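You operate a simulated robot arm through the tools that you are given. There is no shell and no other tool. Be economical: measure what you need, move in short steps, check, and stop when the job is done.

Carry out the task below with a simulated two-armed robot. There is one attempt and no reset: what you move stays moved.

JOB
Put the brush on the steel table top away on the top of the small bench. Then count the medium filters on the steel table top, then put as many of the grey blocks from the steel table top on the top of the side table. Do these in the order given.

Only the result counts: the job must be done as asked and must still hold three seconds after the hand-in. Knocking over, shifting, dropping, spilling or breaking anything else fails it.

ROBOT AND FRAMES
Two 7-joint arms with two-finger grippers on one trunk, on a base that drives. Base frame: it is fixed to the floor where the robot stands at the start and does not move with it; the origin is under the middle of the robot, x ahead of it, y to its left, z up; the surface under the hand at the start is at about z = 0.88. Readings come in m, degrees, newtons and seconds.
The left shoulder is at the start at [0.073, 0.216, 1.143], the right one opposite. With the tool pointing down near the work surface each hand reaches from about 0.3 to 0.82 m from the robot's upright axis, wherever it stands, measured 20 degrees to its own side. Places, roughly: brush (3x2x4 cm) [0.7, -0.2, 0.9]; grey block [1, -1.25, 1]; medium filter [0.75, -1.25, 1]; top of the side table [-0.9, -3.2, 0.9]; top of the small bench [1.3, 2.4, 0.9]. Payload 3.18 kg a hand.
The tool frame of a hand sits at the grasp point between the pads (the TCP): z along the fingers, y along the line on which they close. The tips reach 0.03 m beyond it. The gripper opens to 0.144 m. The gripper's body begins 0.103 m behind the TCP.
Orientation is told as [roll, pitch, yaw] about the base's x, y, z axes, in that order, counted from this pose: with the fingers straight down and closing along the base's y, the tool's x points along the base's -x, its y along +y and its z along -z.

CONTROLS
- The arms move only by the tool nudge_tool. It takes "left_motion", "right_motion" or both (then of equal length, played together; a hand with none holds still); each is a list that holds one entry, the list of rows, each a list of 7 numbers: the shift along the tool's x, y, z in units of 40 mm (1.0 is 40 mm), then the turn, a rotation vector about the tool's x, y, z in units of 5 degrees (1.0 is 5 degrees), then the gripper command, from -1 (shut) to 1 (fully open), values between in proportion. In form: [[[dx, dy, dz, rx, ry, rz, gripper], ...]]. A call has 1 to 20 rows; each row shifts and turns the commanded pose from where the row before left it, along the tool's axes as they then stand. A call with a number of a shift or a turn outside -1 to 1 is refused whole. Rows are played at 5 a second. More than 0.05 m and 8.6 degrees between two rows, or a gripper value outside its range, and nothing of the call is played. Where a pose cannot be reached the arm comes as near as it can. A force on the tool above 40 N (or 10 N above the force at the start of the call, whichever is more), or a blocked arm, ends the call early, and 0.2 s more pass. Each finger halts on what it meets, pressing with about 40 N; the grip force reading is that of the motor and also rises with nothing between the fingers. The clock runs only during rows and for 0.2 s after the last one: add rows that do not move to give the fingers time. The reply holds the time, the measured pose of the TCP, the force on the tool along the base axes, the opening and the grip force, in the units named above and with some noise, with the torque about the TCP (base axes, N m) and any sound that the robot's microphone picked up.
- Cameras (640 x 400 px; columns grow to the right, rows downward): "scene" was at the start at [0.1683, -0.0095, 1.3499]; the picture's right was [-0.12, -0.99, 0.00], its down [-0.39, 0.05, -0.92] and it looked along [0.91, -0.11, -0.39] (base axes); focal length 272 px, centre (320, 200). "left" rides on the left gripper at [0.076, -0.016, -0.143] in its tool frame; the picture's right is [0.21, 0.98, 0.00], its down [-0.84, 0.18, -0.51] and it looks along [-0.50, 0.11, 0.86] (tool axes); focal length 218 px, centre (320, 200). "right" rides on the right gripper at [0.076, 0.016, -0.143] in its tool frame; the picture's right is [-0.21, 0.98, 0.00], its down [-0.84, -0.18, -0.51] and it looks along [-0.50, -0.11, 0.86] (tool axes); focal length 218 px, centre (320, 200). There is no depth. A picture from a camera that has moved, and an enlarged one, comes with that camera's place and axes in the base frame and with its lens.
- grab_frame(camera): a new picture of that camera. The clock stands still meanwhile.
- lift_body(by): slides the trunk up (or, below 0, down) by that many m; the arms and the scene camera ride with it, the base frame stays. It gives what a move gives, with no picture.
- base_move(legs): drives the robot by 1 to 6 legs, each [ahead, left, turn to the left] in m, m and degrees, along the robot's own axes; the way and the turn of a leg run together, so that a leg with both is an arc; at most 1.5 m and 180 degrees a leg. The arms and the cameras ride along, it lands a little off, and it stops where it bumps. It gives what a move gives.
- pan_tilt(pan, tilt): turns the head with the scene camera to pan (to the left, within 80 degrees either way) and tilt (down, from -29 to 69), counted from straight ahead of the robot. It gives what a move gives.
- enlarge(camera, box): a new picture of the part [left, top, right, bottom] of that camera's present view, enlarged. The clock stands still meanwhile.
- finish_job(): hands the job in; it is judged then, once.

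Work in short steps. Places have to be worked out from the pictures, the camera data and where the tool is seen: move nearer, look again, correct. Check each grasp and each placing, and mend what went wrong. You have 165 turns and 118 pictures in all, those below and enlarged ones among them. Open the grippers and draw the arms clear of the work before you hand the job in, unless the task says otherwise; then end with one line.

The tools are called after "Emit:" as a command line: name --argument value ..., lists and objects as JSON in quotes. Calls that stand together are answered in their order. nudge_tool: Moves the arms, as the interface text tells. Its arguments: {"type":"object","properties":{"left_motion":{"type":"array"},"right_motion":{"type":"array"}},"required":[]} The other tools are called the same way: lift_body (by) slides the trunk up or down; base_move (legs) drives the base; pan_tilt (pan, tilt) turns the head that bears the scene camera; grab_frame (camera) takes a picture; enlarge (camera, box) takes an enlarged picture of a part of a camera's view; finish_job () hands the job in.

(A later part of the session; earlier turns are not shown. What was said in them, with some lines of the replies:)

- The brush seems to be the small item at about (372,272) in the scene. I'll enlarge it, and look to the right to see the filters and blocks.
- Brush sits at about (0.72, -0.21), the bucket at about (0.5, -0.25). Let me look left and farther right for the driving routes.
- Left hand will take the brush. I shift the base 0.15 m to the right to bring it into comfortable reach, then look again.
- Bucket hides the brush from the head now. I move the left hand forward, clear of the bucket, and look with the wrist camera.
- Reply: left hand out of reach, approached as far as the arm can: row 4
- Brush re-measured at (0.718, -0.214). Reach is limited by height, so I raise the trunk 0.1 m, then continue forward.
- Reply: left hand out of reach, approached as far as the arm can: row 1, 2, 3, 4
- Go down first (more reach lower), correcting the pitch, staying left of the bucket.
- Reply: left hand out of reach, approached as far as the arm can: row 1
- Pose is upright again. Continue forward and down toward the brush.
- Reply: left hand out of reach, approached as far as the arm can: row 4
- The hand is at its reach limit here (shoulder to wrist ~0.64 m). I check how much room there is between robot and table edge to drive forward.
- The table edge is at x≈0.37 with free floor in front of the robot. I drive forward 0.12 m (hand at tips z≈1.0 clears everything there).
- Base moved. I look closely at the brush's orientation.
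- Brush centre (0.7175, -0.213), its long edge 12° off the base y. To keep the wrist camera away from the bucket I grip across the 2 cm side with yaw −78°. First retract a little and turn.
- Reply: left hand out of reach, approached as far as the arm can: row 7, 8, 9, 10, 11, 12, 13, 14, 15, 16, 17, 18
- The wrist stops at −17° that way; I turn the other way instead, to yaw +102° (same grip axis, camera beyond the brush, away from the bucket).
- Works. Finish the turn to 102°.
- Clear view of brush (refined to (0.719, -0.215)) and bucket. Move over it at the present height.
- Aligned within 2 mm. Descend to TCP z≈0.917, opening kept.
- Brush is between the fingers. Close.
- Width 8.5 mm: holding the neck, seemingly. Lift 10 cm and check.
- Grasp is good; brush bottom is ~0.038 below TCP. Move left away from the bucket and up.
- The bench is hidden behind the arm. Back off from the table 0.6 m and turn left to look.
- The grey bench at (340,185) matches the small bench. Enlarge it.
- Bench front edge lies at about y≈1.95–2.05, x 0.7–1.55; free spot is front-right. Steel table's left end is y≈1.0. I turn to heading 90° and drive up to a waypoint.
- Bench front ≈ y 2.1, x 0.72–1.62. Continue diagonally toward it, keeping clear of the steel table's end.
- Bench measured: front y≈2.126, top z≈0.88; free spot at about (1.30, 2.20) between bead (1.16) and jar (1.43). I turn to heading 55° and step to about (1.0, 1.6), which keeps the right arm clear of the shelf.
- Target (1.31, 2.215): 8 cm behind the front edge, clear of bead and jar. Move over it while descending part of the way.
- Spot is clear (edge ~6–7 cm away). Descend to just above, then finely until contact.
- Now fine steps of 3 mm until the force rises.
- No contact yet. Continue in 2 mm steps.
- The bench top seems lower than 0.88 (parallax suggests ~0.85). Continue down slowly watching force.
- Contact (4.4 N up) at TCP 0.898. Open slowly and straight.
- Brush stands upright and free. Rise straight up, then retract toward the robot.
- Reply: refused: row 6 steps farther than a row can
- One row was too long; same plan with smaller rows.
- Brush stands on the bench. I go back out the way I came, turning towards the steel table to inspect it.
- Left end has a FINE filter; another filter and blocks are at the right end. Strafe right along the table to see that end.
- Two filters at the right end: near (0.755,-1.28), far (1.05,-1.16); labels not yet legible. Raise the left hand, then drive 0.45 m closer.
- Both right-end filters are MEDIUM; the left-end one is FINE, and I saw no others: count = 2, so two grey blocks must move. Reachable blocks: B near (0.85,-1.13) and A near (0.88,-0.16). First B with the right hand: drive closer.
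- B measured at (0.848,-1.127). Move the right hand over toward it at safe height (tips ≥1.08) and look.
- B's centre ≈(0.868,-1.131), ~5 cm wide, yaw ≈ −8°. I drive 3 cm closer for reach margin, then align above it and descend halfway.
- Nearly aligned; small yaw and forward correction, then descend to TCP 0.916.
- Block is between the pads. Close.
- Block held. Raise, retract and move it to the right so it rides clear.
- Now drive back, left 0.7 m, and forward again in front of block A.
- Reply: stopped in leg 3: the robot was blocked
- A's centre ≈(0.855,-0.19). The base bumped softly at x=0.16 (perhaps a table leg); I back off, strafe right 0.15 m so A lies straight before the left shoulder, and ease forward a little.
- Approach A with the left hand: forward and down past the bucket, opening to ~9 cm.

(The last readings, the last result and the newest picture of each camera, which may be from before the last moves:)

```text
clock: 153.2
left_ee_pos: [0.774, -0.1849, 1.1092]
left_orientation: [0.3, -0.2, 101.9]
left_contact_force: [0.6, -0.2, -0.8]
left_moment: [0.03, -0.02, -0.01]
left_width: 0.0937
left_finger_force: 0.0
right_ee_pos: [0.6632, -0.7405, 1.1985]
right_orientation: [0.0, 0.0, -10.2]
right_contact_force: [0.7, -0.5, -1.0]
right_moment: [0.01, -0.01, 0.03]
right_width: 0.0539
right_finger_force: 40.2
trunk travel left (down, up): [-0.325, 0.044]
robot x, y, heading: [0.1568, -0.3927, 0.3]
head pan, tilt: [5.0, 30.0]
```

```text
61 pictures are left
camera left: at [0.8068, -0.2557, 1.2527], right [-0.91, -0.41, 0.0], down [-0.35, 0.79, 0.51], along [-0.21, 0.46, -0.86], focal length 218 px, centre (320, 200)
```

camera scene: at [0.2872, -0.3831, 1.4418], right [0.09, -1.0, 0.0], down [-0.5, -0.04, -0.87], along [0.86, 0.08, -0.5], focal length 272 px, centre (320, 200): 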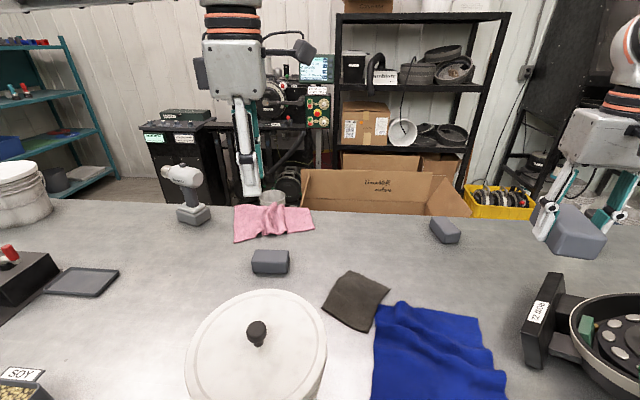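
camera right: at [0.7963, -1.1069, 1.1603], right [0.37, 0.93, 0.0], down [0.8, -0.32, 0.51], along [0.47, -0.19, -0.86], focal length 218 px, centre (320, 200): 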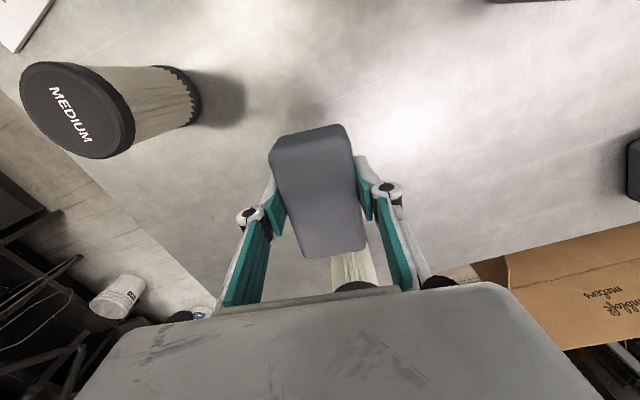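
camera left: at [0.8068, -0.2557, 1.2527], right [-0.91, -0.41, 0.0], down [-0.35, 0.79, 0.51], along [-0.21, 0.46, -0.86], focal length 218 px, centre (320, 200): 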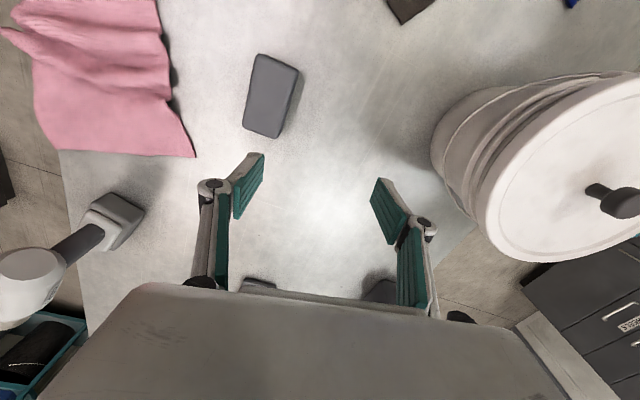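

A's top centre ≈(0.855,-0.196), aligned so yaw ≈94° grips its 5 cm side. Move over, turn 8°, and descend halfway.

Emit:
nudge_tool --left_motion '[[[0.2, -0.4, 0.8, 0, 0, 0, 0.3], [0.2, -0.6, 0.6, 0, 0, 0, 0.3], [0.24, -0.8, 0.4, 0, 0, 0, 0.3], [0, 0, 0.3, 0, 0, 0.8, 0.3], [0, 0, 0, 0, 0, 0.8, 0.3], [0, 0, 0, 0, 0, 0, 0.3]]]'

Emit:
grab_frame --camera "left"

```text
clock: 154.6
left_ee_pos: [0.8502, -0.1954, 1.0241]
left_orientation: [0.3, 0.0, 94.0]
left_contact_force: [0.5, 0.9, 0.2]
left_moment: [-0.01, 0.0, 0.02]
left_width: 0.0937
left_finger_force: 0.1
right_ee_pos: [0.6631, -0.7398, 1.1986]
right_orientation: [-0.1, 0.0, -10.0]
right_contact_force: [0.4, -0.3, 1.2]
right_moment: [-0.02, 0.0, -0.01]
right_width: 0.0537
right_finger_force: 39.6
trunk travel left (down, up): [-0.325, 0.044]
robot x, y, heading: [0.1556, -0.3934, -0.2]
head pan, tilt: [5.0, 30.0]
```

```text
60 pictures are left
camera left: at [0.8726, -0.2698, 1.1675], right [-0.96, -0.28, 0.0], down [-0.24, 0.83, 0.51], along [-0.14, 0.49, -0.86], focal length 218 px, centre (320, 200)
```

left: 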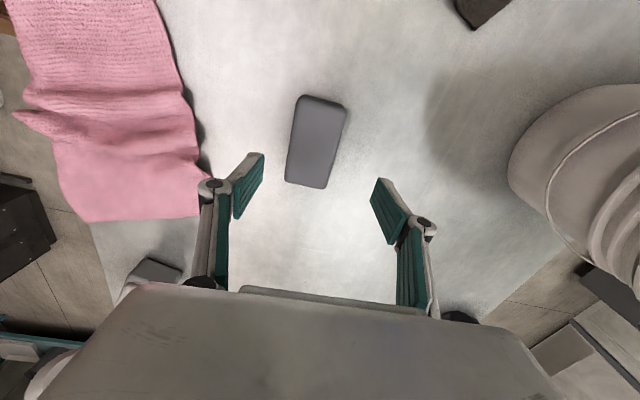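

Aligned to within 6 mm; correct and descend to TCP 0.915.

Emit:
nudge_tool --left_motion '[[[0.1, -0.12, 0.7, 0, 0, 0, 0.3], [0, 0, 0.8, 0, 0, 0, 0.3], [0, 0, 0.8, 0, 0, 0, 0.3], [0, 0, 0.43, 0, 0, 0, 0.3], [0, 0, 0, 0, 0, 0, 0.3]]]'

Emit:
grab_frame --camera "left"

```text
clock: 155.8
left_ee_pos: [0.8549, -0.1991, 0.9146]
left_orientation: [0.3, 0.0, 94.0]
left_contact_force: [0.6, 1.2, -0.1]
left_moment: [-0.01, -0.02, 0.03]
left_width: 0.0936
left_finger_force: 0.0
right_ee_pos: [0.6633, -0.7405, 1.1979]
right_orientation: [0.1, 0.0, -10.0]
right_contact_force: [0.3, -0.6, -0.1]
right_moment: [0.04, 0.02, 0.02]
right_width: 0.0539
right_finger_force: 39.2
trunk travel left (down, up): [-0.325, 0.044]
robot x, y, heading: [0.1514, -0.3893, -0.0]
head pan, tilt: [5.0, 30.0]
```

```text
59 pictures are left
camera left: at [0.8774, -0.2736, 1.0587], right [-0.96, -0.28, 0.0], down [-0.24, 0.83, 0.51], along [-0.14, 0.49, -0.86], focal length 218 px, centre (320, 200)
```

left: 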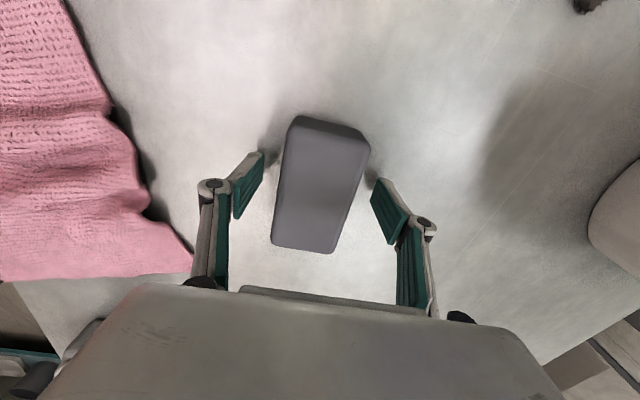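

Centred between the pads. Close and lift.

Emit:
nudge_tool --left_motion '[[[0, 0, 0, 0, 0, 0, 0], [0, 0, 0, 0, 0, 0, -0.4], [0, 0, 0, 0, 0, 0, -0.8], [0, 0, 0, 0, 0, 0, -1], [0, 0, 0, 0, 0, 0, -1]]]'

Emit:
nudge_tool --left_motion '[[[0, 0, -0.3, 0, 0, 0, -1], [0, 0, -0.6, 0, 0, 0, -1], [0, 0, -0.8, 0, 0, 0, -1], [0, 0, -0.8, 0, 0, 0, -1], [0, 0, 0, 0, 0, 0, -1]]]'

Emit:
grab_frame --camera "left"

```text
clock: 157.0
left_ee_pos: [0.8567, -0.1981, 0.9145]
left_orientation: [0.4, 0.1, 94.0]
left_contact_force: [0.7, -1.1, -0.4]
left_moment: [0.01, -0.04, -0.03]
left_width: 0.0537
left_finger_force: 39.9
right_ee_pos: [0.6642, -0.74, 1.1977]
right_orientation: [0.0, 0.0, -10.1]
right_contact_force: [0.0, 0.8, 0.4]
right_moment: [0.0, 0.02, 0.02]
right_width: 0.0539
right_finger_force: 39.7
trunk travel left (down, up): [-0.325, 0.044]
robot x, y, heading: [0.1519, -0.3934, 0.1]
head pan, tilt: [5.0, 30.0]
```

```text
clock: 158.2
left_ee_pos: [0.8567, -0.1972, 1.0151]
left_orientation: [0.2, 0.0, 94.1]
left_contact_force: [0.3, -0.2, 0.3]
left_moment: [0.01, 0.0, -0.01]
left_width: 0.0539
left_finger_force: 39.9
right_ee_pos: [0.6637, -0.7401, 1.1978]
right_orientation: [0.0, 0.1, -10.2]
right_contact_force: [0.4, -0.9, -0.1]
right_moment: [-0.02, -0.01, -0.01]
right_width: 0.0538
right_finger_force: 40.2
trunk travel left (down, up): [-0.325, 0.044]
robot x, y, heading: [0.1552, -0.3913, -0.3]
head pan, tilt: [5.0, 30.0]
```

```text
58 pictures are left
camera left: at [0.8788, -0.273, 1.1589], right [-0.96, -0.28, 0.01], down [-0.24, 0.83, 0.51], along [-0.15, 0.49, -0.86], focal length 218 px, centre (320, 200)
```

left: 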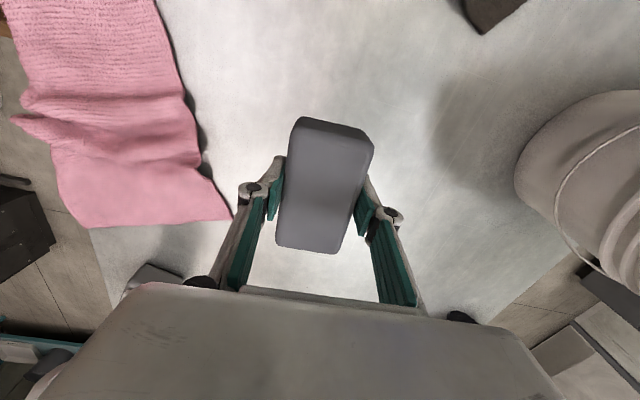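

Both blocks held. Raise the left hand while retracting and moving left of the bucket.

Emit:
nudge_tool --left_motion '[[[-0.5, 0.5, -0.5, 0, 0, 0, -1], [-0.6, 0.5, -0.6, 0, 0, 0, -1], [-0.6, 0.6, -0.6, 0, 0, 0, -1], [-0.6, 0.6, -0.6, 0, 0, 0, -1], [-0.5, 0.5, -0.7, 0, 0, 0, -1], [0, 0.4, -0.9, 0, 0, 0, -1], [0, 0.4, -0.9, 0, 0, 0, -1], [0, 0.6, -0.8, 0, 0, 0, -1], [0, 0, 0, 0, 0, 0, -1]]]'

Emit:
pan_tilt --pan -80 --tilt 20

```text
clock: 160.2
left_ee_pos: [0.6854, -0.0983, 1.2395]
left_orientation: [0.3, 0.0, 94.1]
left_contact_force: [0.9, 0.6, -0.5]
left_moment: [0.01, 0.0, -0.02]
left_width: 0.054
left_finger_force: 40.2
right_ee_pos: [0.6639, -0.739, 1.1977]
right_orientation: [0.0, -0.1, -10.1]
right_contact_force: [0.4, 0.0, -0.3]
right_moment: [0.04, 0.0, 0.01]
right_width: 0.0536
right_finger_force: 40.0
trunk travel left (down, up): [-0.325, 0.044]
robot x, y, heading: [0.1519, -0.3936, 0.3]
head pan, tilt: [5.0, 30.0]
```

```text
clock: 161.8
left_ee_pos: [0.6863, -0.0984, 1.2398]
left_orientation: [0.3, 0.0, 94.1]
left_contact_force: [0.3, 0.2, 0.5]
left_moment: [-0.02, 0.02, -0.01]
left_width: 0.0538
left_finger_force: 40.5
right_ee_pos: [0.6643, -0.7404, 1.1986]
right_orientation: [0.0, 0.0, -10.1]
right_contact_force: [0.1, -0.1, 0.1]
right_moment: [-0.05, 0.01, 0.02]
right_width: 0.0536
right_finger_force: 40.4
trunk travel left (down, up): [-0.325, 0.044]
robot x, y, heading: [0.1509, -0.3938, 0.2]
head pan, tilt: [-80.0, 20.0]
```

Back off to the aisle and turn right toward the side table.

Emit:
base_move --legs '[[-0.6, 0, 0], [0, 0, -90]]'

Emit:
pan_tilt --pan 0 --tilt 20

Emit:
grab_frame --camera "scene"

```text
clock: 169.0
left_ee_pos: [-0.1513, -0.9236, 1.2393]
left_orientation: [0.3, 0.0, 4.2]
left_contact_force: [0.0, 0.1, 0.1]
left_moment: [0.01, 0.02, 0.0]
left_width: 0.0538
left_finger_force: 39.7
right_ee_pos: [-0.7923, -0.9031, 1.1978]
right_orientation: [0.0, 0.0, -99.9]
right_contact_force: [0.6, -0.1, 0.1]
right_moment: [0.05, -0.01, -0.02]
right_width: 0.0538
right_finger_force: 39.8
trunk travel left (down, up): [-0.325, 0.044]
robot x, y, heading: [-0.4446, -0.3966, -90.2]
head pan, tilt: [-80.0, 20.0]
```

```text
clock: 170.5
left_ee_pos: [-0.1509, -0.9247, 1.2397]
left_orientation: [0.2, 0.0, 4.2]
left_contact_force: [-0.9, 0.5, 1.1]
left_moment: [0.0, 0.0, 0.01]
left_width: 0.0536
left_finger_force: 40.0
right_ee_pos: [-0.7923, -0.9028, 1.1986]
right_orientation: [0.0, 0.0, -99.9]
right_contact_force: [0.5, 0.3, -0.4]
right_moment: [-0.04, 0.0, -0.02]
right_width: 0.0539
right_finger_force: 40.0
trunk travel left (down, up): [-0.325, 0.044]
robot x, y, heading: [-0.4463, -0.3941, -89.7]
head pan, tilt: [0.0, 20.0]
```

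```text
57 pictures are left
camera scene: at [-0.4457, -0.5262, 1.4579], right [-1.0, 0.0, 0.0], down [0.0, 0.34, -0.94], along [0.0, -0.94, -0.34], focal length 272 px, centre (320, 200)
```

scene: 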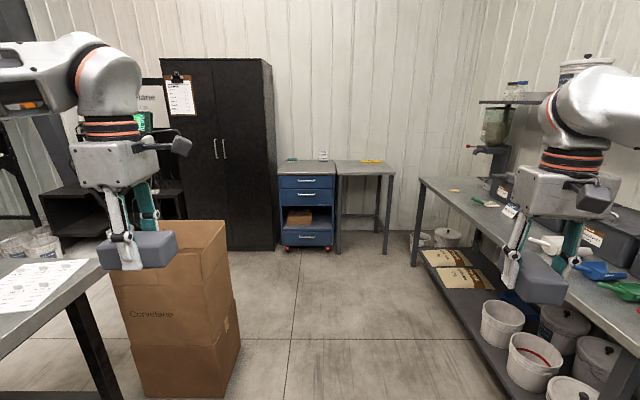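

Side table: front edge ≈ y −2.66, x −0.6…−1.05. Drive ahead 1.4 m with a slight right shift, then measure again.

Emit:
base_move --legs '[[1.4, -0.2, 0]]'

Emit:
pan_tilt --pan 0 --tilt 30

Emit:
grab_frame --camera "scene"

```text
clock: 177.5
left_ee_pos: [-0.3472, -2.3156, 1.2397]
left_orientation: [0.3, 0.0, 4.1]
left_contact_force: [0.4, 0.5, -0.3]
left_moment: [-0.01, 0.02, 0.01]
left_width: 0.0536
left_finger_force: 40.0
right_ee_pos: [-0.9885, -2.2939, 1.1969]
right_orientation: [0.0, 0.0, -100.0]
right_contact_force: [-0.1, 0.3, 0.4]
right_moment: [-0.03, -0.02, 0.0]
right_width: 0.0538
right_finger_force: 40.1
trunk travel left (down, up): [-0.325, 0.044]
robot x, y, heading: [-0.639, -1.7843, -89.7]
head pan, tilt: [0.0, 20.0]
```

```text
clock: 178.2
left_ee_pos: [-0.3468, -2.3153, 1.2401]
left_orientation: [0.3, 0.0, 4.1]
left_contact_force: [-0.2, -1.0, 0.6]
left_moment: [-0.03, -0.01, 0.02]
left_width: 0.0539
left_finger_force: 39.9
right_ee_pos: [-0.9887, -2.2945, 1.1983]
right_orientation: [0.1, 0.0, -99.9]
right_contact_force: [-0.1, 0.1, -0.1]
right_moment: [-0.02, 0.04, -0.01]
right_width: 0.054
right_finger_force: 39.5
trunk travel left (down, up): [-0.325, 0.044]
robot x, y, heading: [-0.6461, -1.7864, -89.7]
head pan, tilt: [0.0, 30.0]
```

```text
56 pictures are left
camera scene: at [-0.6416, -1.9147, 1.4419], right [-1.0, 0.0, 0.0], down [0.0, 0.5, -0.87], along [0.0, -0.87, -0.5], focal length 272 px, centre (320, 200)
```

scene: 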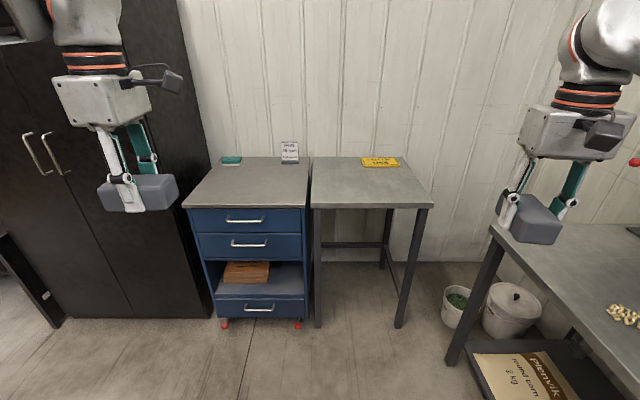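

Check the signs on the two tops.

Emit:
enlarge --camera "scene" --box '[200, 130, 440, 220]'

Emit:
enlarge --camera "scene" --box '[275, 135, 405, 170]'

```text
2.67 times, centred on (320, 175) of scene
camera zoom: at [-0.6416, -1.9147, 1.4419], right [-1.0, 0.0, 0.0], down [0.0, 0.5, -0.87], along [0.0, -0.87, -0.5], focal length 726 px, centre (320, 267)
```

zoom: 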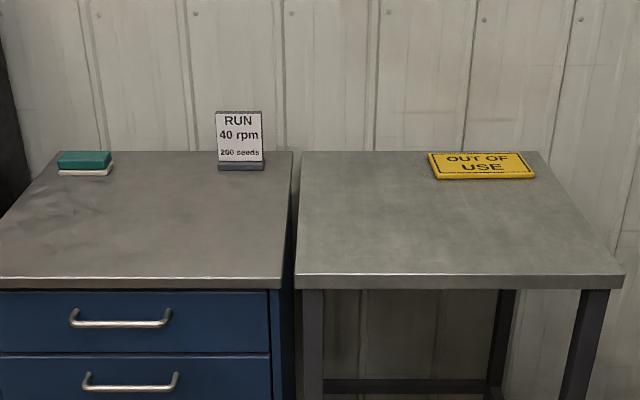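

```text
4.92 times, centred on (340, 152) of scene
camera zoom: at [-0.6416, -1.9147, 1.4419], right [-1.0, 0.0, 0.0], down [0.0, 0.5, -0.87], along [0.0, -0.87, -0.5], focal length 1340 px, centre (222, 434)
```

zoom: 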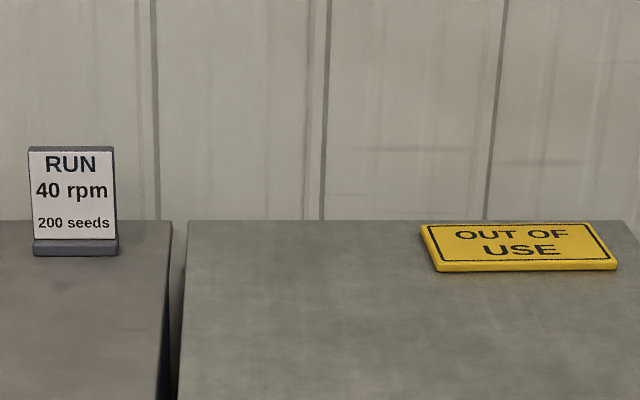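

The table right of the cart (x −0.61…−1.09, front y≈−2.85, with a yellow sign at the back) matches the given side-table place. Drive up to it: 0.6 ahead, 0.1 right.

Emit:
base_move --legs '[[0.6, -0.1, 0]]'

Emit:
pan_tilt --pan -5 --tilt 40

Emit:
grab_frame --camera "scene"

Emit:
grab_frame --camera "right"

```text
clock: 181.7
left_ee_pos: [-0.4535, -2.9201, 1.2397]
left_orientation: [0.3, 0.0, 3.6]
left_contact_force: [-0.1, -0.3, -0.1]
left_moment: [-0.02, 0.0, -0.02]
left_width: 0.0542
left_finger_force: 40.5
right_ee_pos: [-1.095, -2.8935, 1.1987]
right_orientation: [-0.1, 0.0, -100.6]
right_contact_force: [-0.9, -0.2, -0.3]
right_moment: [-0.02, -0.02, -0.02]
right_width: 0.0536
right_finger_force: 40.2
trunk travel left (down, up): [-0.325, 0.044]
robot x, y, heading: [-0.7442, -2.389, -90.6]
head pan, tilt: [0.0, 30.0]
```

```text
clock: 182.4
left_ee_pos: [-0.4534, -2.9193, 1.2401]
left_orientation: [0.4, 0.1, 3.6]
left_contact_force: [-0.9, 0.0, 0.1]
left_moment: [0.0, 0.01, -0.02]
left_width: 0.0536
left_finger_force: 39.8
right_ee_pos: [-1.0951, -2.8929, 1.1981]
right_orientation: [0.0, -0.1, -100.4]
right_contact_force: [-0.5, -1.1, -0.8]
right_moment: [0.01, 0.01, 0.0]
right_width: 0.0538
right_finger_force: 40.1
trunk travel left (down, up): [-0.325, 0.044]
robot x, y, heading: [-0.7432, -2.3839, -90.7]
head pan, tilt: [-5.0, 40.0]
```

```text
53 pictures are left
camera scene: at [-0.7518, -2.5109, 1.4266], right [-1.0, 0.09, 0.0], down [0.06, 0.64, -0.77], along [-0.07, -0.76, -0.64], focal length 272 px, centre (320, 200)
```

scene: 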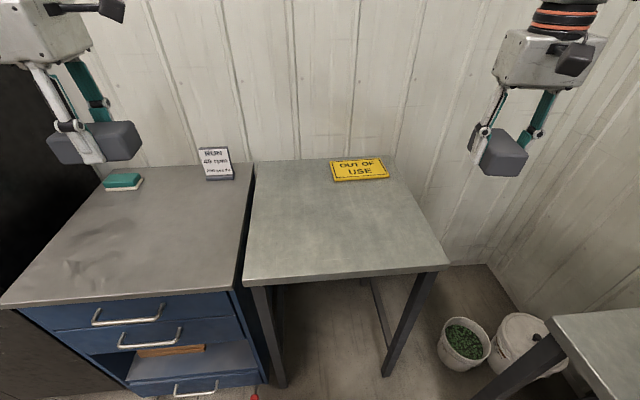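

```text
52 pictures are left
camera right: at [-1.0645, -2.8197, 1.3426], right [0.92, -0.38, 0.0], down [-0.33, -0.8, 0.51], along [-0.19, -0.47, -0.86], focal length 218 px, centre (320, 200)
```

right: 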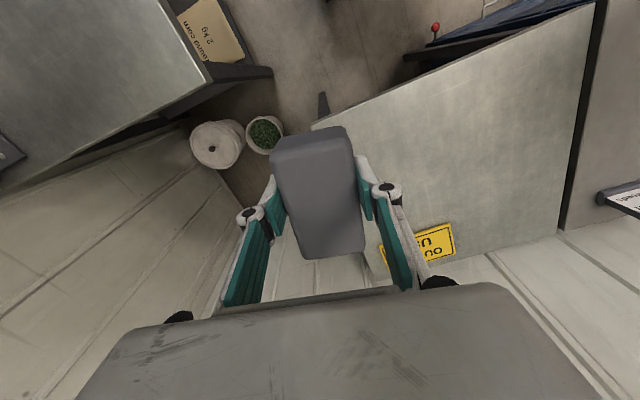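

Table top: x −0.61…−1.10, y −2.88…−3.39; sign front at y≈−3.25. Place right block at (−0.99, −3.02): move above it and down to z 1.0.

Emit:
nudge_tool --right_motion '[[[-0.66, 0.79, 0, 0, 0, 0, -1], [-0.66, 0.79, 0, 0, 0, 0, -1], [-0.66, 0.79, 0, 0, 0, 0, -1], [-0.66, 0.79, 0, 0, 0, 0, -1], [0, 0, 1, 0, 0, 0, -1], [0, 0, 1, 0, 0, 0, -1], [0, 0, 1, 0, 0, 0, -1], [0, 0, 1, 0, 0, 0, -1], [0, 0, 0.8, 0, 0, 0, -1], [0, 0, 0, 0, 0, 0, -1]]]'

Emit:
grab_frame --camera "right"

Emit:
grab_frame --camera "scene"

```text
clock: 184.6
left_ee_pos: [-0.4532, -2.9204, 1.2411]
left_orientation: [0.3, 0.1, 3.7]
left_contact_force: [0.6, 0.8, 0.3]
left_moment: [0.03, -0.02, -0.03]
left_width: 0.0537
left_finger_force: 40.5
right_ee_pos: [-0.99, -3.0198, 1.0065]
right_orientation: [-0.1, -0.1, -100.5]
right_contact_force: [0.4, 0.3, 0.0]
right_moment: [0.0, -0.01, 0.02]
right_width: 0.0539
right_finger_force: 40.2
trunk travel left (down, up): [-0.325, 0.044]
robot x, y, heading: [-0.7421, -2.3867, -90.2]
head pan, tilt: [-5.0, 40.0]
```

```text
51 pictures are left
camera right: at [-0.9596, -2.9471, 1.1501], right [0.92, -0.38, 0.0], down [-0.33, -0.8, 0.51], along [-0.19, -0.47, -0.86], focal length 218 px, centre (320, 200)
```

right: 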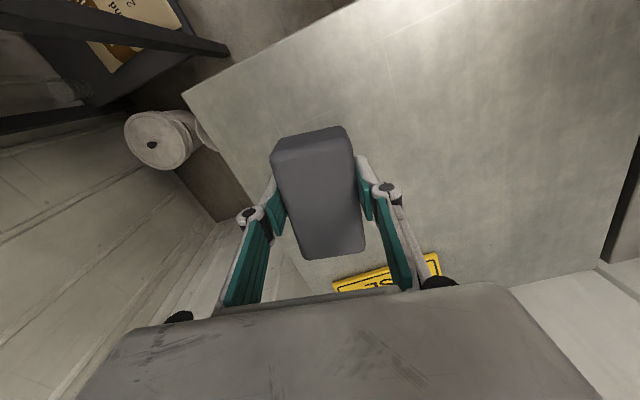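

```text
50 pictures are left
camera scene: at [-0.7517, -2.5107, 1.4266], right [-1.0, 0.09, 0.0], down [0.06, 0.64, -0.77], along [-0.07, -0.76, -0.64], focal length 272 px, centre (320, 200)
```

scene: 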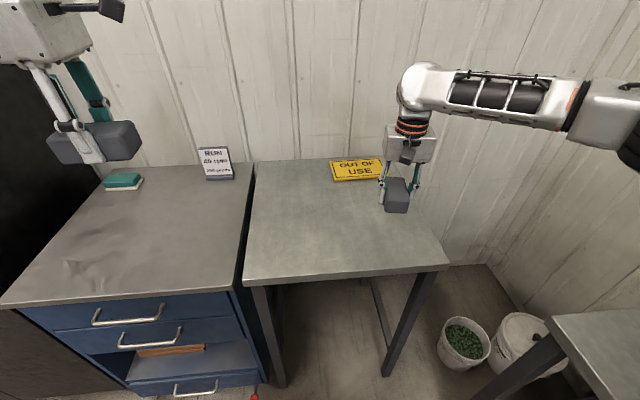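

Spot is clear. Descend to 0.93, then slowly until contact.

Emit:
nudge_tool --right_motion '[[[0, 0, 0.9, 0, 0, 0, -1], [0, 0, 0.7, 0, 0, 0, -1], [0, 0, 0.2, 0, 0, 0, -1], [0, 0, 0, 0, 0, 0, -1]]]'

Emit:
nudge_tool --right_motion '[[[0, 0, 0.08, 0, 0, 0, -1], [0, 0, 0.08, 0, 0, 0, -1], [0, 0, 0.08, 0, 0, 0, -1], [0, 0, 0, 0, 0, 0, -1]]]'

```text
clock: 185.6
left_ee_pos: [-0.4533, -2.9201, 1.2403]
left_orientation: [0.3, 0.1, 3.6]
left_contact_force: [-0.1, -0.4, -0.3]
left_moment: [-0.01, -0.03, 0.05]
left_width: 0.0537
left_finger_force: 39.8
right_ee_pos: [-0.9891, -3.0194, 0.9347]
right_orientation: [0.0, -0.1, -100.5]
right_contact_force: [0.9, 0.5, 0.6]
right_moment: [0.01, 0.0, 0.0]
right_width: 0.0541
right_finger_force: 39.9
trunk travel left (down, up): [-0.325, 0.044]
robot x, y, heading: [-0.7453, -2.3871, -90.2]
head pan, tilt: [-5.0, 40.0]
```

```text
clock: 186.6
left_ee_pos: [-0.4541, -2.9199, 1.2396]
left_orientation: [0.3, 0.0, 3.6]
left_contact_force: [-0.4, 0.2, -0.3]
left_moment: [0.01, 0.02, -0.01]
left_width: 0.0536
left_finger_force: 40.1
right_ee_pos: [-0.9904, -3.0207, 0.9244]
right_orientation: [0.0, -0.1, -100.5]
right_contact_force: [-0.4, 0.2, -0.4]
right_moment: [-0.03, -0.02, -0.02]
right_width: 0.0537
right_finger_force: 39.4
trunk travel left (down, up): [-0.325, 0.044]
robot x, y, heading: [-0.7452, -2.3865, -90.2]
head pan, tilt: [-5.0, 40.0]
```

Emit:
nudge_tool --right_motion '[[[0, 0, 0.06, 0, 0, 0, -1], [0, 0, 0.06, 0, 0, 0, -1], [0, 0, 0.06, 0, 0, 0, -1], [0, 0, 0.06, 0, 0, 0, -1], [0, 0, 0, 0, 0, 0, -1]]]'

Emit:
enlarge --camera "scene" --box '[340, 140, 460, 240]'

```text
clock: 187.8
left_ee_pos: [-0.4539, -2.92, 1.2386]
left_orientation: [0.3, 0.0, 3.6]
left_contact_force: [0.7, 0.6, 0.2]
left_moment: [-0.01, -0.01, 0.03]
left_width: 0.054
left_finger_force: 40.0
right_ee_pos: [-0.99, -3.0203, 0.9152]
right_orientation: [0.0, 0.0, -100.5]
right_contact_force: [-0.3, 0.8, 0.9]
right_moment: [0.0, 0.0, -0.01]
right_width: 0.0538
right_finger_force: 39.9
trunk travel left (down, up): [-0.325, 0.044]
robot x, y, heading: [-0.7445, -2.388, -90.5]
head pan, tilt: [-5.0, 40.0]
```

```text
4.00 times, centred on (400, 190) of scene
camera zoom: at [-0.7518, -2.511, 1.4265], right [-1.0, 0.09, 0.0], down [0.06, 0.64, -0.77], along [-0.07, -0.76, -0.64], focal length 1089 px, centre (0, 240)
```

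zoom: 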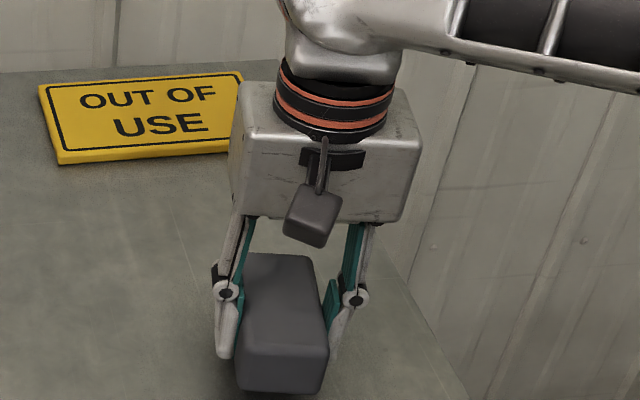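

No contact yet; the block is close. Continue.

Emit:
nudge_tool --right_motion '[[[0, 0, 0.06, 0, 0, 0, -1], [0, 0, 0.06, 0, 0, 0, -1], [0, 0, 0, 0, 0, 0, -1]]]'

Emit:
nudge_tool --right_motion '[[[0, 0, 0.06, 0, 0, 0, -1], [0, 0, 0.06, 0, 0, 0, -1], [0, 0, 0, 0, 0, 0, -1]]]'

```text
clock: 188.6
left_ee_pos: [-0.4527, -2.9194, 1.2392]
left_orientation: [0.2, -0.1, 3.6]
left_contact_force: [0.2, -0.6, -0.8]
left_moment: [0.03, 0.01, 0.02]
left_width: 0.0537
left_finger_force: 40.4
right_ee_pos: [-0.989, -3.0189, 0.9111]
right_orientation: [0.0, -0.1, -100.5]
right_contact_force: [0.6, 0.0, -0.1]
right_moment: [-0.02, 0.0, 0.02]
right_width: 0.0538
right_finger_force: 40.0
trunk travel left (down, up): [-0.325, 0.044]
robot x, y, heading: [-0.7438, -2.3861, -90.3]
head pan, tilt: [-5.0, 40.0]
```

```text
clock: 189.4
left_ee_pos: [-0.454, -2.92, 1.2392]
left_orientation: [0.3, 0.0, 3.6]
left_contact_force: [0.3, -0.2, 0.1]
left_moment: [-0.01, -0.03, 0.01]
left_width: 0.0539
left_finger_force: 40.0
right_ee_pos: [-0.9898, -3.0201, 0.9067]
right_orientation: [0.0, 0.0, -100.5]
right_contact_force: [-0.5, 0.4, -0.1]
right_moment: [0.01, 0.0, 0.0]
right_width: 0.0538
right_finger_force: 39.8
trunk travel left (down, up): [-0.325, 0.044]
robot x, y, heading: [-0.7444, -2.3875, -90.5]
head pan, tilt: [-5.0, 40.0]
```

Emit:
nudge_tool --right_motion '[[[0, 0, 0.06, 0, 0, 0, -1], [0, 0, 0.06, 0, 0, 0, -1], [0, 0, 0.06, 0, 0, 0, -1], [0, 0, 0.06, 0, 0, 0, -1], [0, 0, 0, 0, 0, 0, -1]]]'

Emit:
nudge_tool --right_motion '[[[0, 0, 0.05, 0, 0, 0, -1], [0, 0, 0, 0, 0, 0, -1]]]'

Emit:
enlarge --camera "right" --box '[200, 80, 440, 230]'

```text
clock: 190.6
left_ee_pos: [-0.4535, -2.9201, 1.2394]
left_orientation: [0.4, 0.0, 3.6]
left_contact_force: [0.2, -0.1, 0.3]
left_moment: [0.03, 0.01, 0.03]
left_width: 0.0539
left_finger_force: 39.8
right_ee_pos: [-0.9884, -3.02, 0.8951]
right_orientation: [0.0, -0.1, -100.5]
right_contact_force: [0.4, 0.0, -0.2]
right_moment: [-0.05, -0.02, 0.02]
right_width: 0.0538
right_finger_force: 39.6
trunk travel left (down, up): [-0.325, 0.044]
robot x, y, heading: [-0.7447, -2.3857, -90.3]
head pan, tilt: [-5.0, 40.0]
```

```text
clock: 191.2
left_ee_pos: [-0.4533, -2.9203, 1.2404]
left_orientation: [0.3, 0.1, 3.6]
left_contact_force: [0.3, -0.3, -0.7]
left_moment: [0.0, 0.01, -0.01]
left_width: 0.0539
left_finger_force: 40.3
right_ee_pos: [-0.9894, -3.0198, 0.8955]
right_orientation: [0.0, -0.1, -100.4]
right_contact_force: [-1.0, 1.2, 4.7]
right_moment: [-0.05, -0.01, -0.01]
right_width: 0.054
right_finger_force: 39.9
trunk travel left (down, up): [-0.325, 0.044]
robot x, y, heading: [-0.7444, -2.3864, -90.4]
head pan, tilt: [-5.0, 40.0]
```

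```text
2.67 times, centred on (320, 155) of right
camera zoom: at [-0.9594, -2.9467, 1.0387], right [0.92, -0.38, 0.0], down [-0.33, -0.79, 0.51], along [-0.19, -0.47, -0.86], focal length 582 px, centre (320, 320)
```

zoom: 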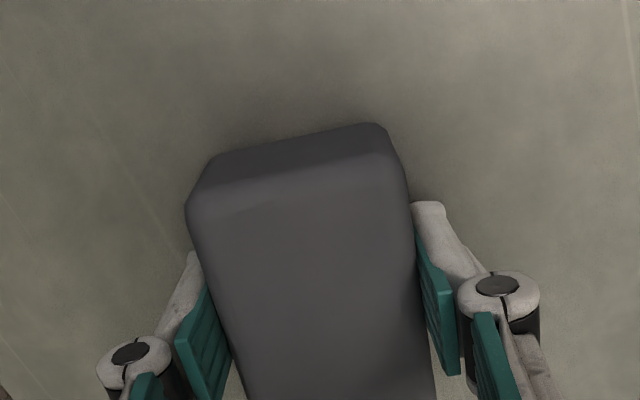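

Contact at TCP 0.895 (top z≈0.86). Open and rise.

Emit:
nudge_tool --right_motion '[[[0, 0, 0, 0, 0, 0, -0.15], [0, 0, 0, 0, 0, 0, 0.1], [0, 0, 0, 0, 0, 0, 0.3], [0, 0, 0, 0, 0, 0, 0.3], [0, 0, -0.5, 0, 0, 0, 0.3], [0, 0, -0.9, 0, 0, 0, 0.3], [0, 0, -1, 0, 0, 0, 0.3], [0, 0, -1, 0, 0, 0, 0.3], [0, 0, -1, 0, 0, 0, 0.3], [0, 0, -1, 0, 0, 0, 0.3], [0, 0, -1, 0, 0, 0, 0.3], [0, 0, 0, 0, 0, 0, 0.3]]]'

Emit:
grab_frame --camera "right"

```text
clock: 193.8
left_ee_pos: [-0.4542, -2.9202, 1.2391]
left_orientation: [0.3, 0.1, 3.6]
left_contact_force: [0.1, -0.2, 0.4]
left_moment: [0.01, -0.03, 0.01]
left_width: 0.0539
left_finger_force: 40.2
right_ee_pos: [-0.9898, -3.0215, 1.1498]
right_orientation: [0.0, 0.0, -100.6]
right_contact_force: [0.2, 0.3, 0.3]
right_moment: [0.02, -0.05, 0.02]
right_width: 0.0934
right_finger_force: 0.0
trunk travel left (down, up): [-0.325, 0.044]
robot x, y, heading: [-0.7439, -2.3885, -90.5]
head pan, tilt: [-5.0, 40.0]
```

```text
47 pictures are left
camera right: at [-0.9599, -2.9474, 1.2947], right [0.92, -0.38, 0.0], down [-0.33, -0.8, 0.51], along [-0.19, -0.47, -0.86], focal length 218 px, centre (320, 200)
```

right: 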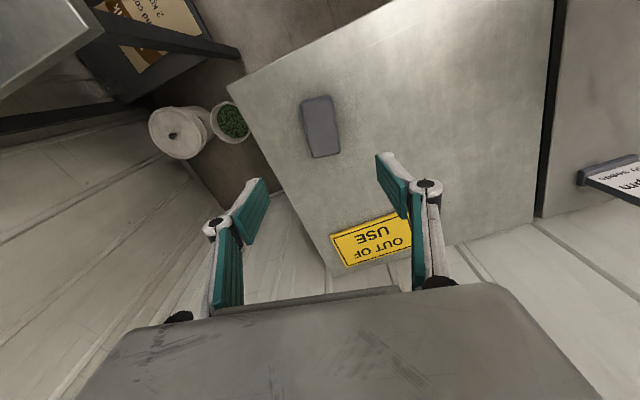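

Right block placed. Retract the right hand, then bring the left hand over (−0.73, −3.02).

Emit:
nudge_tool --right_motion '[[[0.8, 0, -0.2, 0, 0, 0, 0.3], [0.9, -0.3, -0.2, 0, 0, 0, 0.3], [0.9, -0.4, -0.2, 0, 0, 0, 0.3], [0.9, -0.6, -0.2, 0, 0, 0, 0.3], [0.6, -0.8, -0.2, 0, 0, 0, 0.3], [0, -0.8, 0, 0, 0, 0, 0.3], [0, 0, 0, 0, 0, 0, 0.3]]]'

Emit:
nudge_tool --left_motion '[[[0.88, 0, 0.3, 0, 0, 0, -1], [0.88, -0.2, 0.4, 0, 0, 0, -1], [0.88, -0.3, 0.4, 0, 0, 0, -1], [0.88, -0.3, 0.4, 0, 0, 0, -1], [0.88, -0.3, 0.4, 0, 0, 0, -1], [0.88, -0.3, 0.5, 0, 0, 0, -1], [0.88, -0.3, 0.5, 0, 0, 0, -1], [0.88, -0.36, 0.6, 0, 0, 0, -1], [0, 0, 0, 0, 0, 0, -1]]]'

Emit:
grab_frame --camera "scene"

```text
clock: 195.4
left_ee_pos: [-0.4523, -2.9205, 1.2382]
left_orientation: [0.2, -0.1, 3.5]
left_contact_force: [0.1, 0.1, -0.4]
left_moment: [0.03, 0.02, -0.03]
left_width: 0.0539
left_finger_force: 40.1
right_ee_pos: [-1.0725, -2.837, 1.1903]
right_orientation: [0.0, 0.1, -100.6]
right_contact_force: [0.4, 0.8, -0.2]
right_moment: [0.0, 0.01, 0.04]
right_width: 0.0934
right_finger_force: 0.0
trunk travel left (down, up): [-0.325, 0.044]
robot x, y, heading: [-0.7447, -2.3879, -90.5]
head pan, tilt: [-5.0, 40.0]
```

```text
clock: 197.4
left_ee_pos: [-0.7273, -3.0179, 1.0986]
left_orientation: [0.3, 0.1, 3.7]
left_contact_force: [-0.5, 1.2, 0.0]
left_moment: [0.01, 0.02, 0.01]
left_width: 0.0536
left_finger_force: 40.1
right_ee_pos: [-1.072, -2.8372, 1.1914]
right_orientation: [0.1, -0.1, -100.5]
right_contact_force: [0.1, -0.2, -0.4]
right_moment: [-0.01, 0.03, -0.02]
right_width: 0.0934
right_finger_force: 0.1
trunk travel left (down, up): [-0.325, 0.044]
robot x, y, heading: [-0.7433, -2.3865, -90.3]
head pan, tilt: [-5.0, 40.0]
```

```text
46 pictures are left
camera scene: at [-0.7505, -2.5104, 1.4266], right [-1.0, 0.09, 0.0], down [0.06, 0.64, -0.77], along [-0.07, -0.76, -0.64], focal length 272 px, centre (320, 200)
```

scene: 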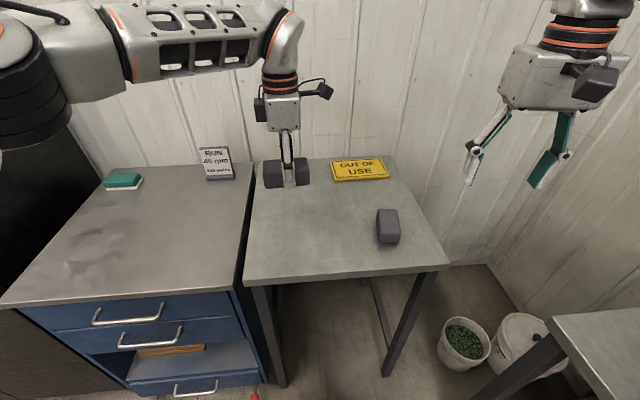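

Good. Descend with the left hand, shifting 2 cm inward, to 0.908.

Emit:
nudge_tool --left_motion '[[[0.5, 0, 0.7, 0, 0, 0, -1], [0, 0, 0.9, 0, 0, 0, -1], [0, 0, 0.9, 0, 0, 0, -1], [0, 0, 0.9, 0, 0, 0, -1], [0, 0, 0.8, 0, 0, 0, -1], [0, 0, 0.3, 0, 0, 0, -1], [0, 0, 0.15, 0, 0, 0, -1], [0, 0, 0, 0, 0, 0, -1]]]'

Emit:
nudge_tool --left_motion '[[[0, 0, 0.06, 0, 0, 0, -1], [0, 0, 0.06, 0, 0, 0, -1], [0, 0, 0.06, 0, 0, 0, -1], [0, 0, 0, 0, 0, 0, -1]]]'

```text
clock: 199.2
left_ee_pos: [-0.749, -3.0197, 0.9128]
left_orientation: [0.3, 0.0, 3.6]
left_contact_force: [1.0, 0.2, -0.2]
left_moment: [0.03, -0.01, 0.02]
left_width: 0.0537
left_finger_force: 40.1
right_ee_pos: [-1.0726, -2.8373, 1.1903]
right_orientation: [0.0, 0.0, -100.5]
right_contact_force: [-0.3, 0.2, -0.4]
right_moment: [0.01, 0.01, -0.02]
right_width: 0.0934
right_finger_force: 0.1
trunk travel left (down, up): [-0.325, 0.044]
robot x, y, heading: [-0.7417, -2.3842, -90.7]
head pan, tilt: [-5.0, 40.0]
```

```text
clock: 200.2
left_ee_pos: [-0.7482, -3.0186, 0.906]
left_orientation: [0.4, 0.0, 3.6]
left_contact_force: [0.3, -0.2, 0.9]
left_moment: [-0.02, -0.02, 0.04]
left_width: 0.0542
left_finger_force: 39.8
right_ee_pos: [-1.073, -2.8367, 1.1898]
right_orientation: [0.0, 0.0, -100.5]
right_contact_force: [-0.9, 0.1, 0.2]
right_moment: [-0.03, -0.03, 0.02]
right_width: 0.0936
right_finger_force: 0.0
trunk travel left (down, up): [-0.325, 0.044]
robot x, y, heading: [-0.7442, -2.391, -90.4]
head pan, tilt: [-5.0, 40.0]
```

Emit:
nudge_tool --left_motion '[[[0, 0, 0.06, 0, 0, 0, -1], [0, 0, 0.06, 0, 0, 0, -1], [0, 0, 0.06, 0, 0, 0, -1], [0, 0, 0.05, 0, 0, 0, -1], [0, 0, 0, 0, 0, 0, -1]]]'

Emit:
nudge_tool --left_motion '[[[0, 0, 0.04, 0, 0, 0, -1], [0, 0, 0, 0, 0, 0, -1]]]'

```text
clock: 201.4
left_ee_pos: [-0.7499, -3.0198, 0.8968]
left_orientation: [0.4, 0.0, 3.7]
left_contact_force: [-0.2, -0.9, -0.4]
left_moment: [0.0, -0.01, 0.03]
left_width: 0.0536
left_finger_force: 40.3
right_ee_pos: [-1.0736, -2.8393, 1.1904]
right_orientation: [0.1, 0.1, -100.6]
right_contact_force: [0.6, -0.8, 0.0]
right_moment: [-0.03, 0.02, 0.01]
right_width: 0.0941
right_finger_force: 0.0
trunk travel left (down, up): [-0.325, 0.044]
robot x, y, heading: [-0.7443, -2.3857, -90.1]
head pan, tilt: [-5.0, 40.0]
```

```text
clock: 202.0
left_ee_pos: [-0.7501, -3.0206, 0.8948]
left_orientation: [0.3, -0.1, 3.5]
left_contact_force: [-0.5, -1.2, -1.0]
left_moment: [0.0, -0.03, 0.07]
left_width: 0.0538
left_finger_force: 39.9
right_ee_pos: [-1.0735, -2.8378, 1.1901]
right_orientation: [0.0, -0.1, -100.6]
right_contact_force: [-0.4, 0.1, -0.2]
right_moment: [-0.01, -0.02, -0.01]
right_width: 0.0935
right_finger_force: 0.0
trunk travel left (down, up): [-0.325, 0.044]
robot x, y, heading: [-0.7427, -2.3853, -90.2]
head pan, tilt: [-5.0, 40.0]
```

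Emit:
nudge_tool --left_motion '[[[0, 0, 0.05, 0, 0, 0, -1], [0, 0, 0, 0, 0, 0, -1]]]'

```text
clock: 202.6
left_ee_pos: [-0.7495, -3.0188, 0.8945]
left_orientation: [0.2, 0.0, 3.5]
left_contact_force: [1.7, 0.6, 10.0]
left_moment: [-0.09, -0.07, 0.01]
left_width: 0.0541
left_finger_force: 40.2
right_ee_pos: [-1.0734, -2.8376, 1.1903]
right_orientation: [0.0, -0.1, -100.5]
right_contact_force: [0.2, 1.3, -0.2]
right_moment: [-0.01, -0.01, 0.02]
right_width: 0.0938
right_finger_force: 0.0
trunk travel left (down, up): [-0.325, 0.044]
robot x, y, heading: [-0.7424, -2.3851, -90.5]
head pan, tilt: [-5.0, 40.0]
```

Contact. Open, rise and check.

Emit:
nudge_tool --left_motion '[[[0, 0, 0, 0, 0, 0, -0.15], [0, 0, 0, 0, 0, 0, 0.1], [0, 0, 0, 0, 0, 0, 0.3], [0, 0, 0, 0, 0, 0, 0.3], [0, 0, -0.5, 0, 0, 0, 0.3], [0, 0, -0.9, 0, 0, 0, 0.3], [0, 0, -1, 0, 0, 0, 0.3], [0, 0, -1, 0, 0, 0, 0.3], [0, 0, -1, 0, 0, 0, 0.3], [0, 0, -1, 0, 0, 0, 0.3], [-0.6, 0.5, -0.5, 0, 0, 0, 0.3], [-0.9, 0.4, 0, 0, 0, 0, 0.3], [-0.9, 0.4, 0, 0, 0, 0, 0.3], [-0.9, 0.4, 0, 0, 0, 0, 0.3], [-0.9, 0.4, 0, 0, 0, 0, 0.3], [0, 0, 0, 0, 0, 0, 0.3]]]'

Emit:
grab_frame --camera "scene"

```text
clock: 206.0
left_ee_pos: [-0.5867, -2.9249, 1.1298]
left_orientation: [0.3, -0.2, 3.6]
left_contact_force: [-0.3, -0.3, 0.4]
left_moment: [0.01, -0.06, -0.01]
left_width: 0.0935
left_finger_force: 0.0
right_ee_pos: [-1.074, -2.8389, 1.1891]
right_orientation: [0.0, 0.0, -100.6]
right_contact_force: [0.7, -1.0, 0.0]
right_moment: [0.03, -0.02, -0.02]
right_width: 0.0936
right_finger_force: 0.0
trunk travel left (down, up): [-0.325, 0.044]
robot x, y, heading: [-0.7435, -2.3872, -90.5]
head pan, tilt: [-5.0, 40.0]
```

```text
45 pictures are left
camera scene: at [-0.753, -2.5116, 1.4264], right [-1.0, 0.09, 0.0], down [0.06, 0.64, -0.77], along [-0.07, -0.76, -0.64], focal length 272 px, centre (320, 200)
```

scene: 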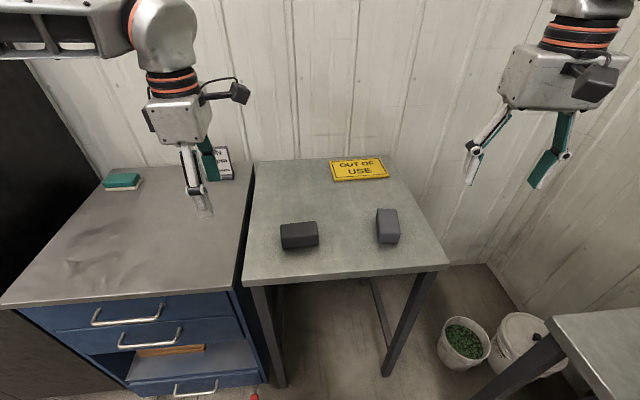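

Both blocks stand on the side table. Back the robot off so the arms are clear, then hand in.

Emit:
base_move --legs '[[-0.4, 0, 0]]'

Emit:
grab_frame --camera "scene"

```text
clock: 208.5
left_ee_pos: [-0.5837, -2.5273, 1.1285]
left_orientation: [0.2, 0.0, 3.7]
left_contact_force: [0.1, 0.4, -0.5]
left_moment: [-0.02, -0.01, 0.02]
left_width: 0.0934
left_finger_force: 0.1
right_ee_pos: [-1.0707, -2.4401, 1.191]
right_orientation: [0.0, 0.0, -100.4]
right_contact_force: [-0.2, 0.9, 0.0]
right_moment: [-0.04, 0.0, 0.02]
right_width: 0.0939
right_finger_force: 0.0
trunk travel left (down, up): [-0.325, 0.044]
robot x, y, heading: [-0.74, -1.99, -90.5]
head pan, tilt: [-5.0, 40.0]
```

```text
44 pictures are left
camera scene: at [-0.7489, -2.113, 1.4265], right [-1.0, 0.09, 0.0], down [0.06, 0.64, -0.77], along [-0.07, -0.76, -0.64], focal length 272 px, centre (320, 200)
```

scene: 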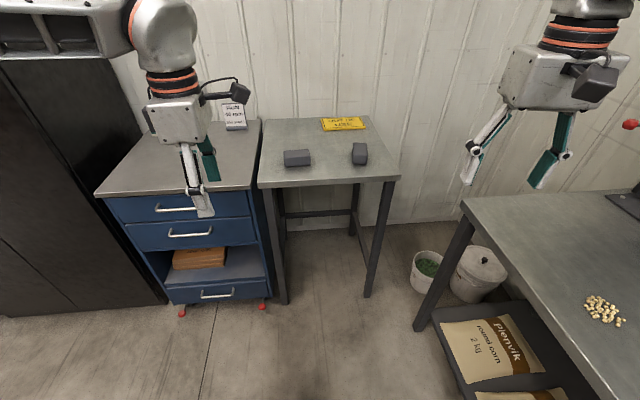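

The brush is on the small bench, two blocks are on the side table, and the arms are clear; I hand in.

Emit:
finish_job

```text
The job is handed in.
```

The job is handed in: the white brush stands on the small bench, I counted two medium filters on the steel table, and two grey blocks are on the side table.
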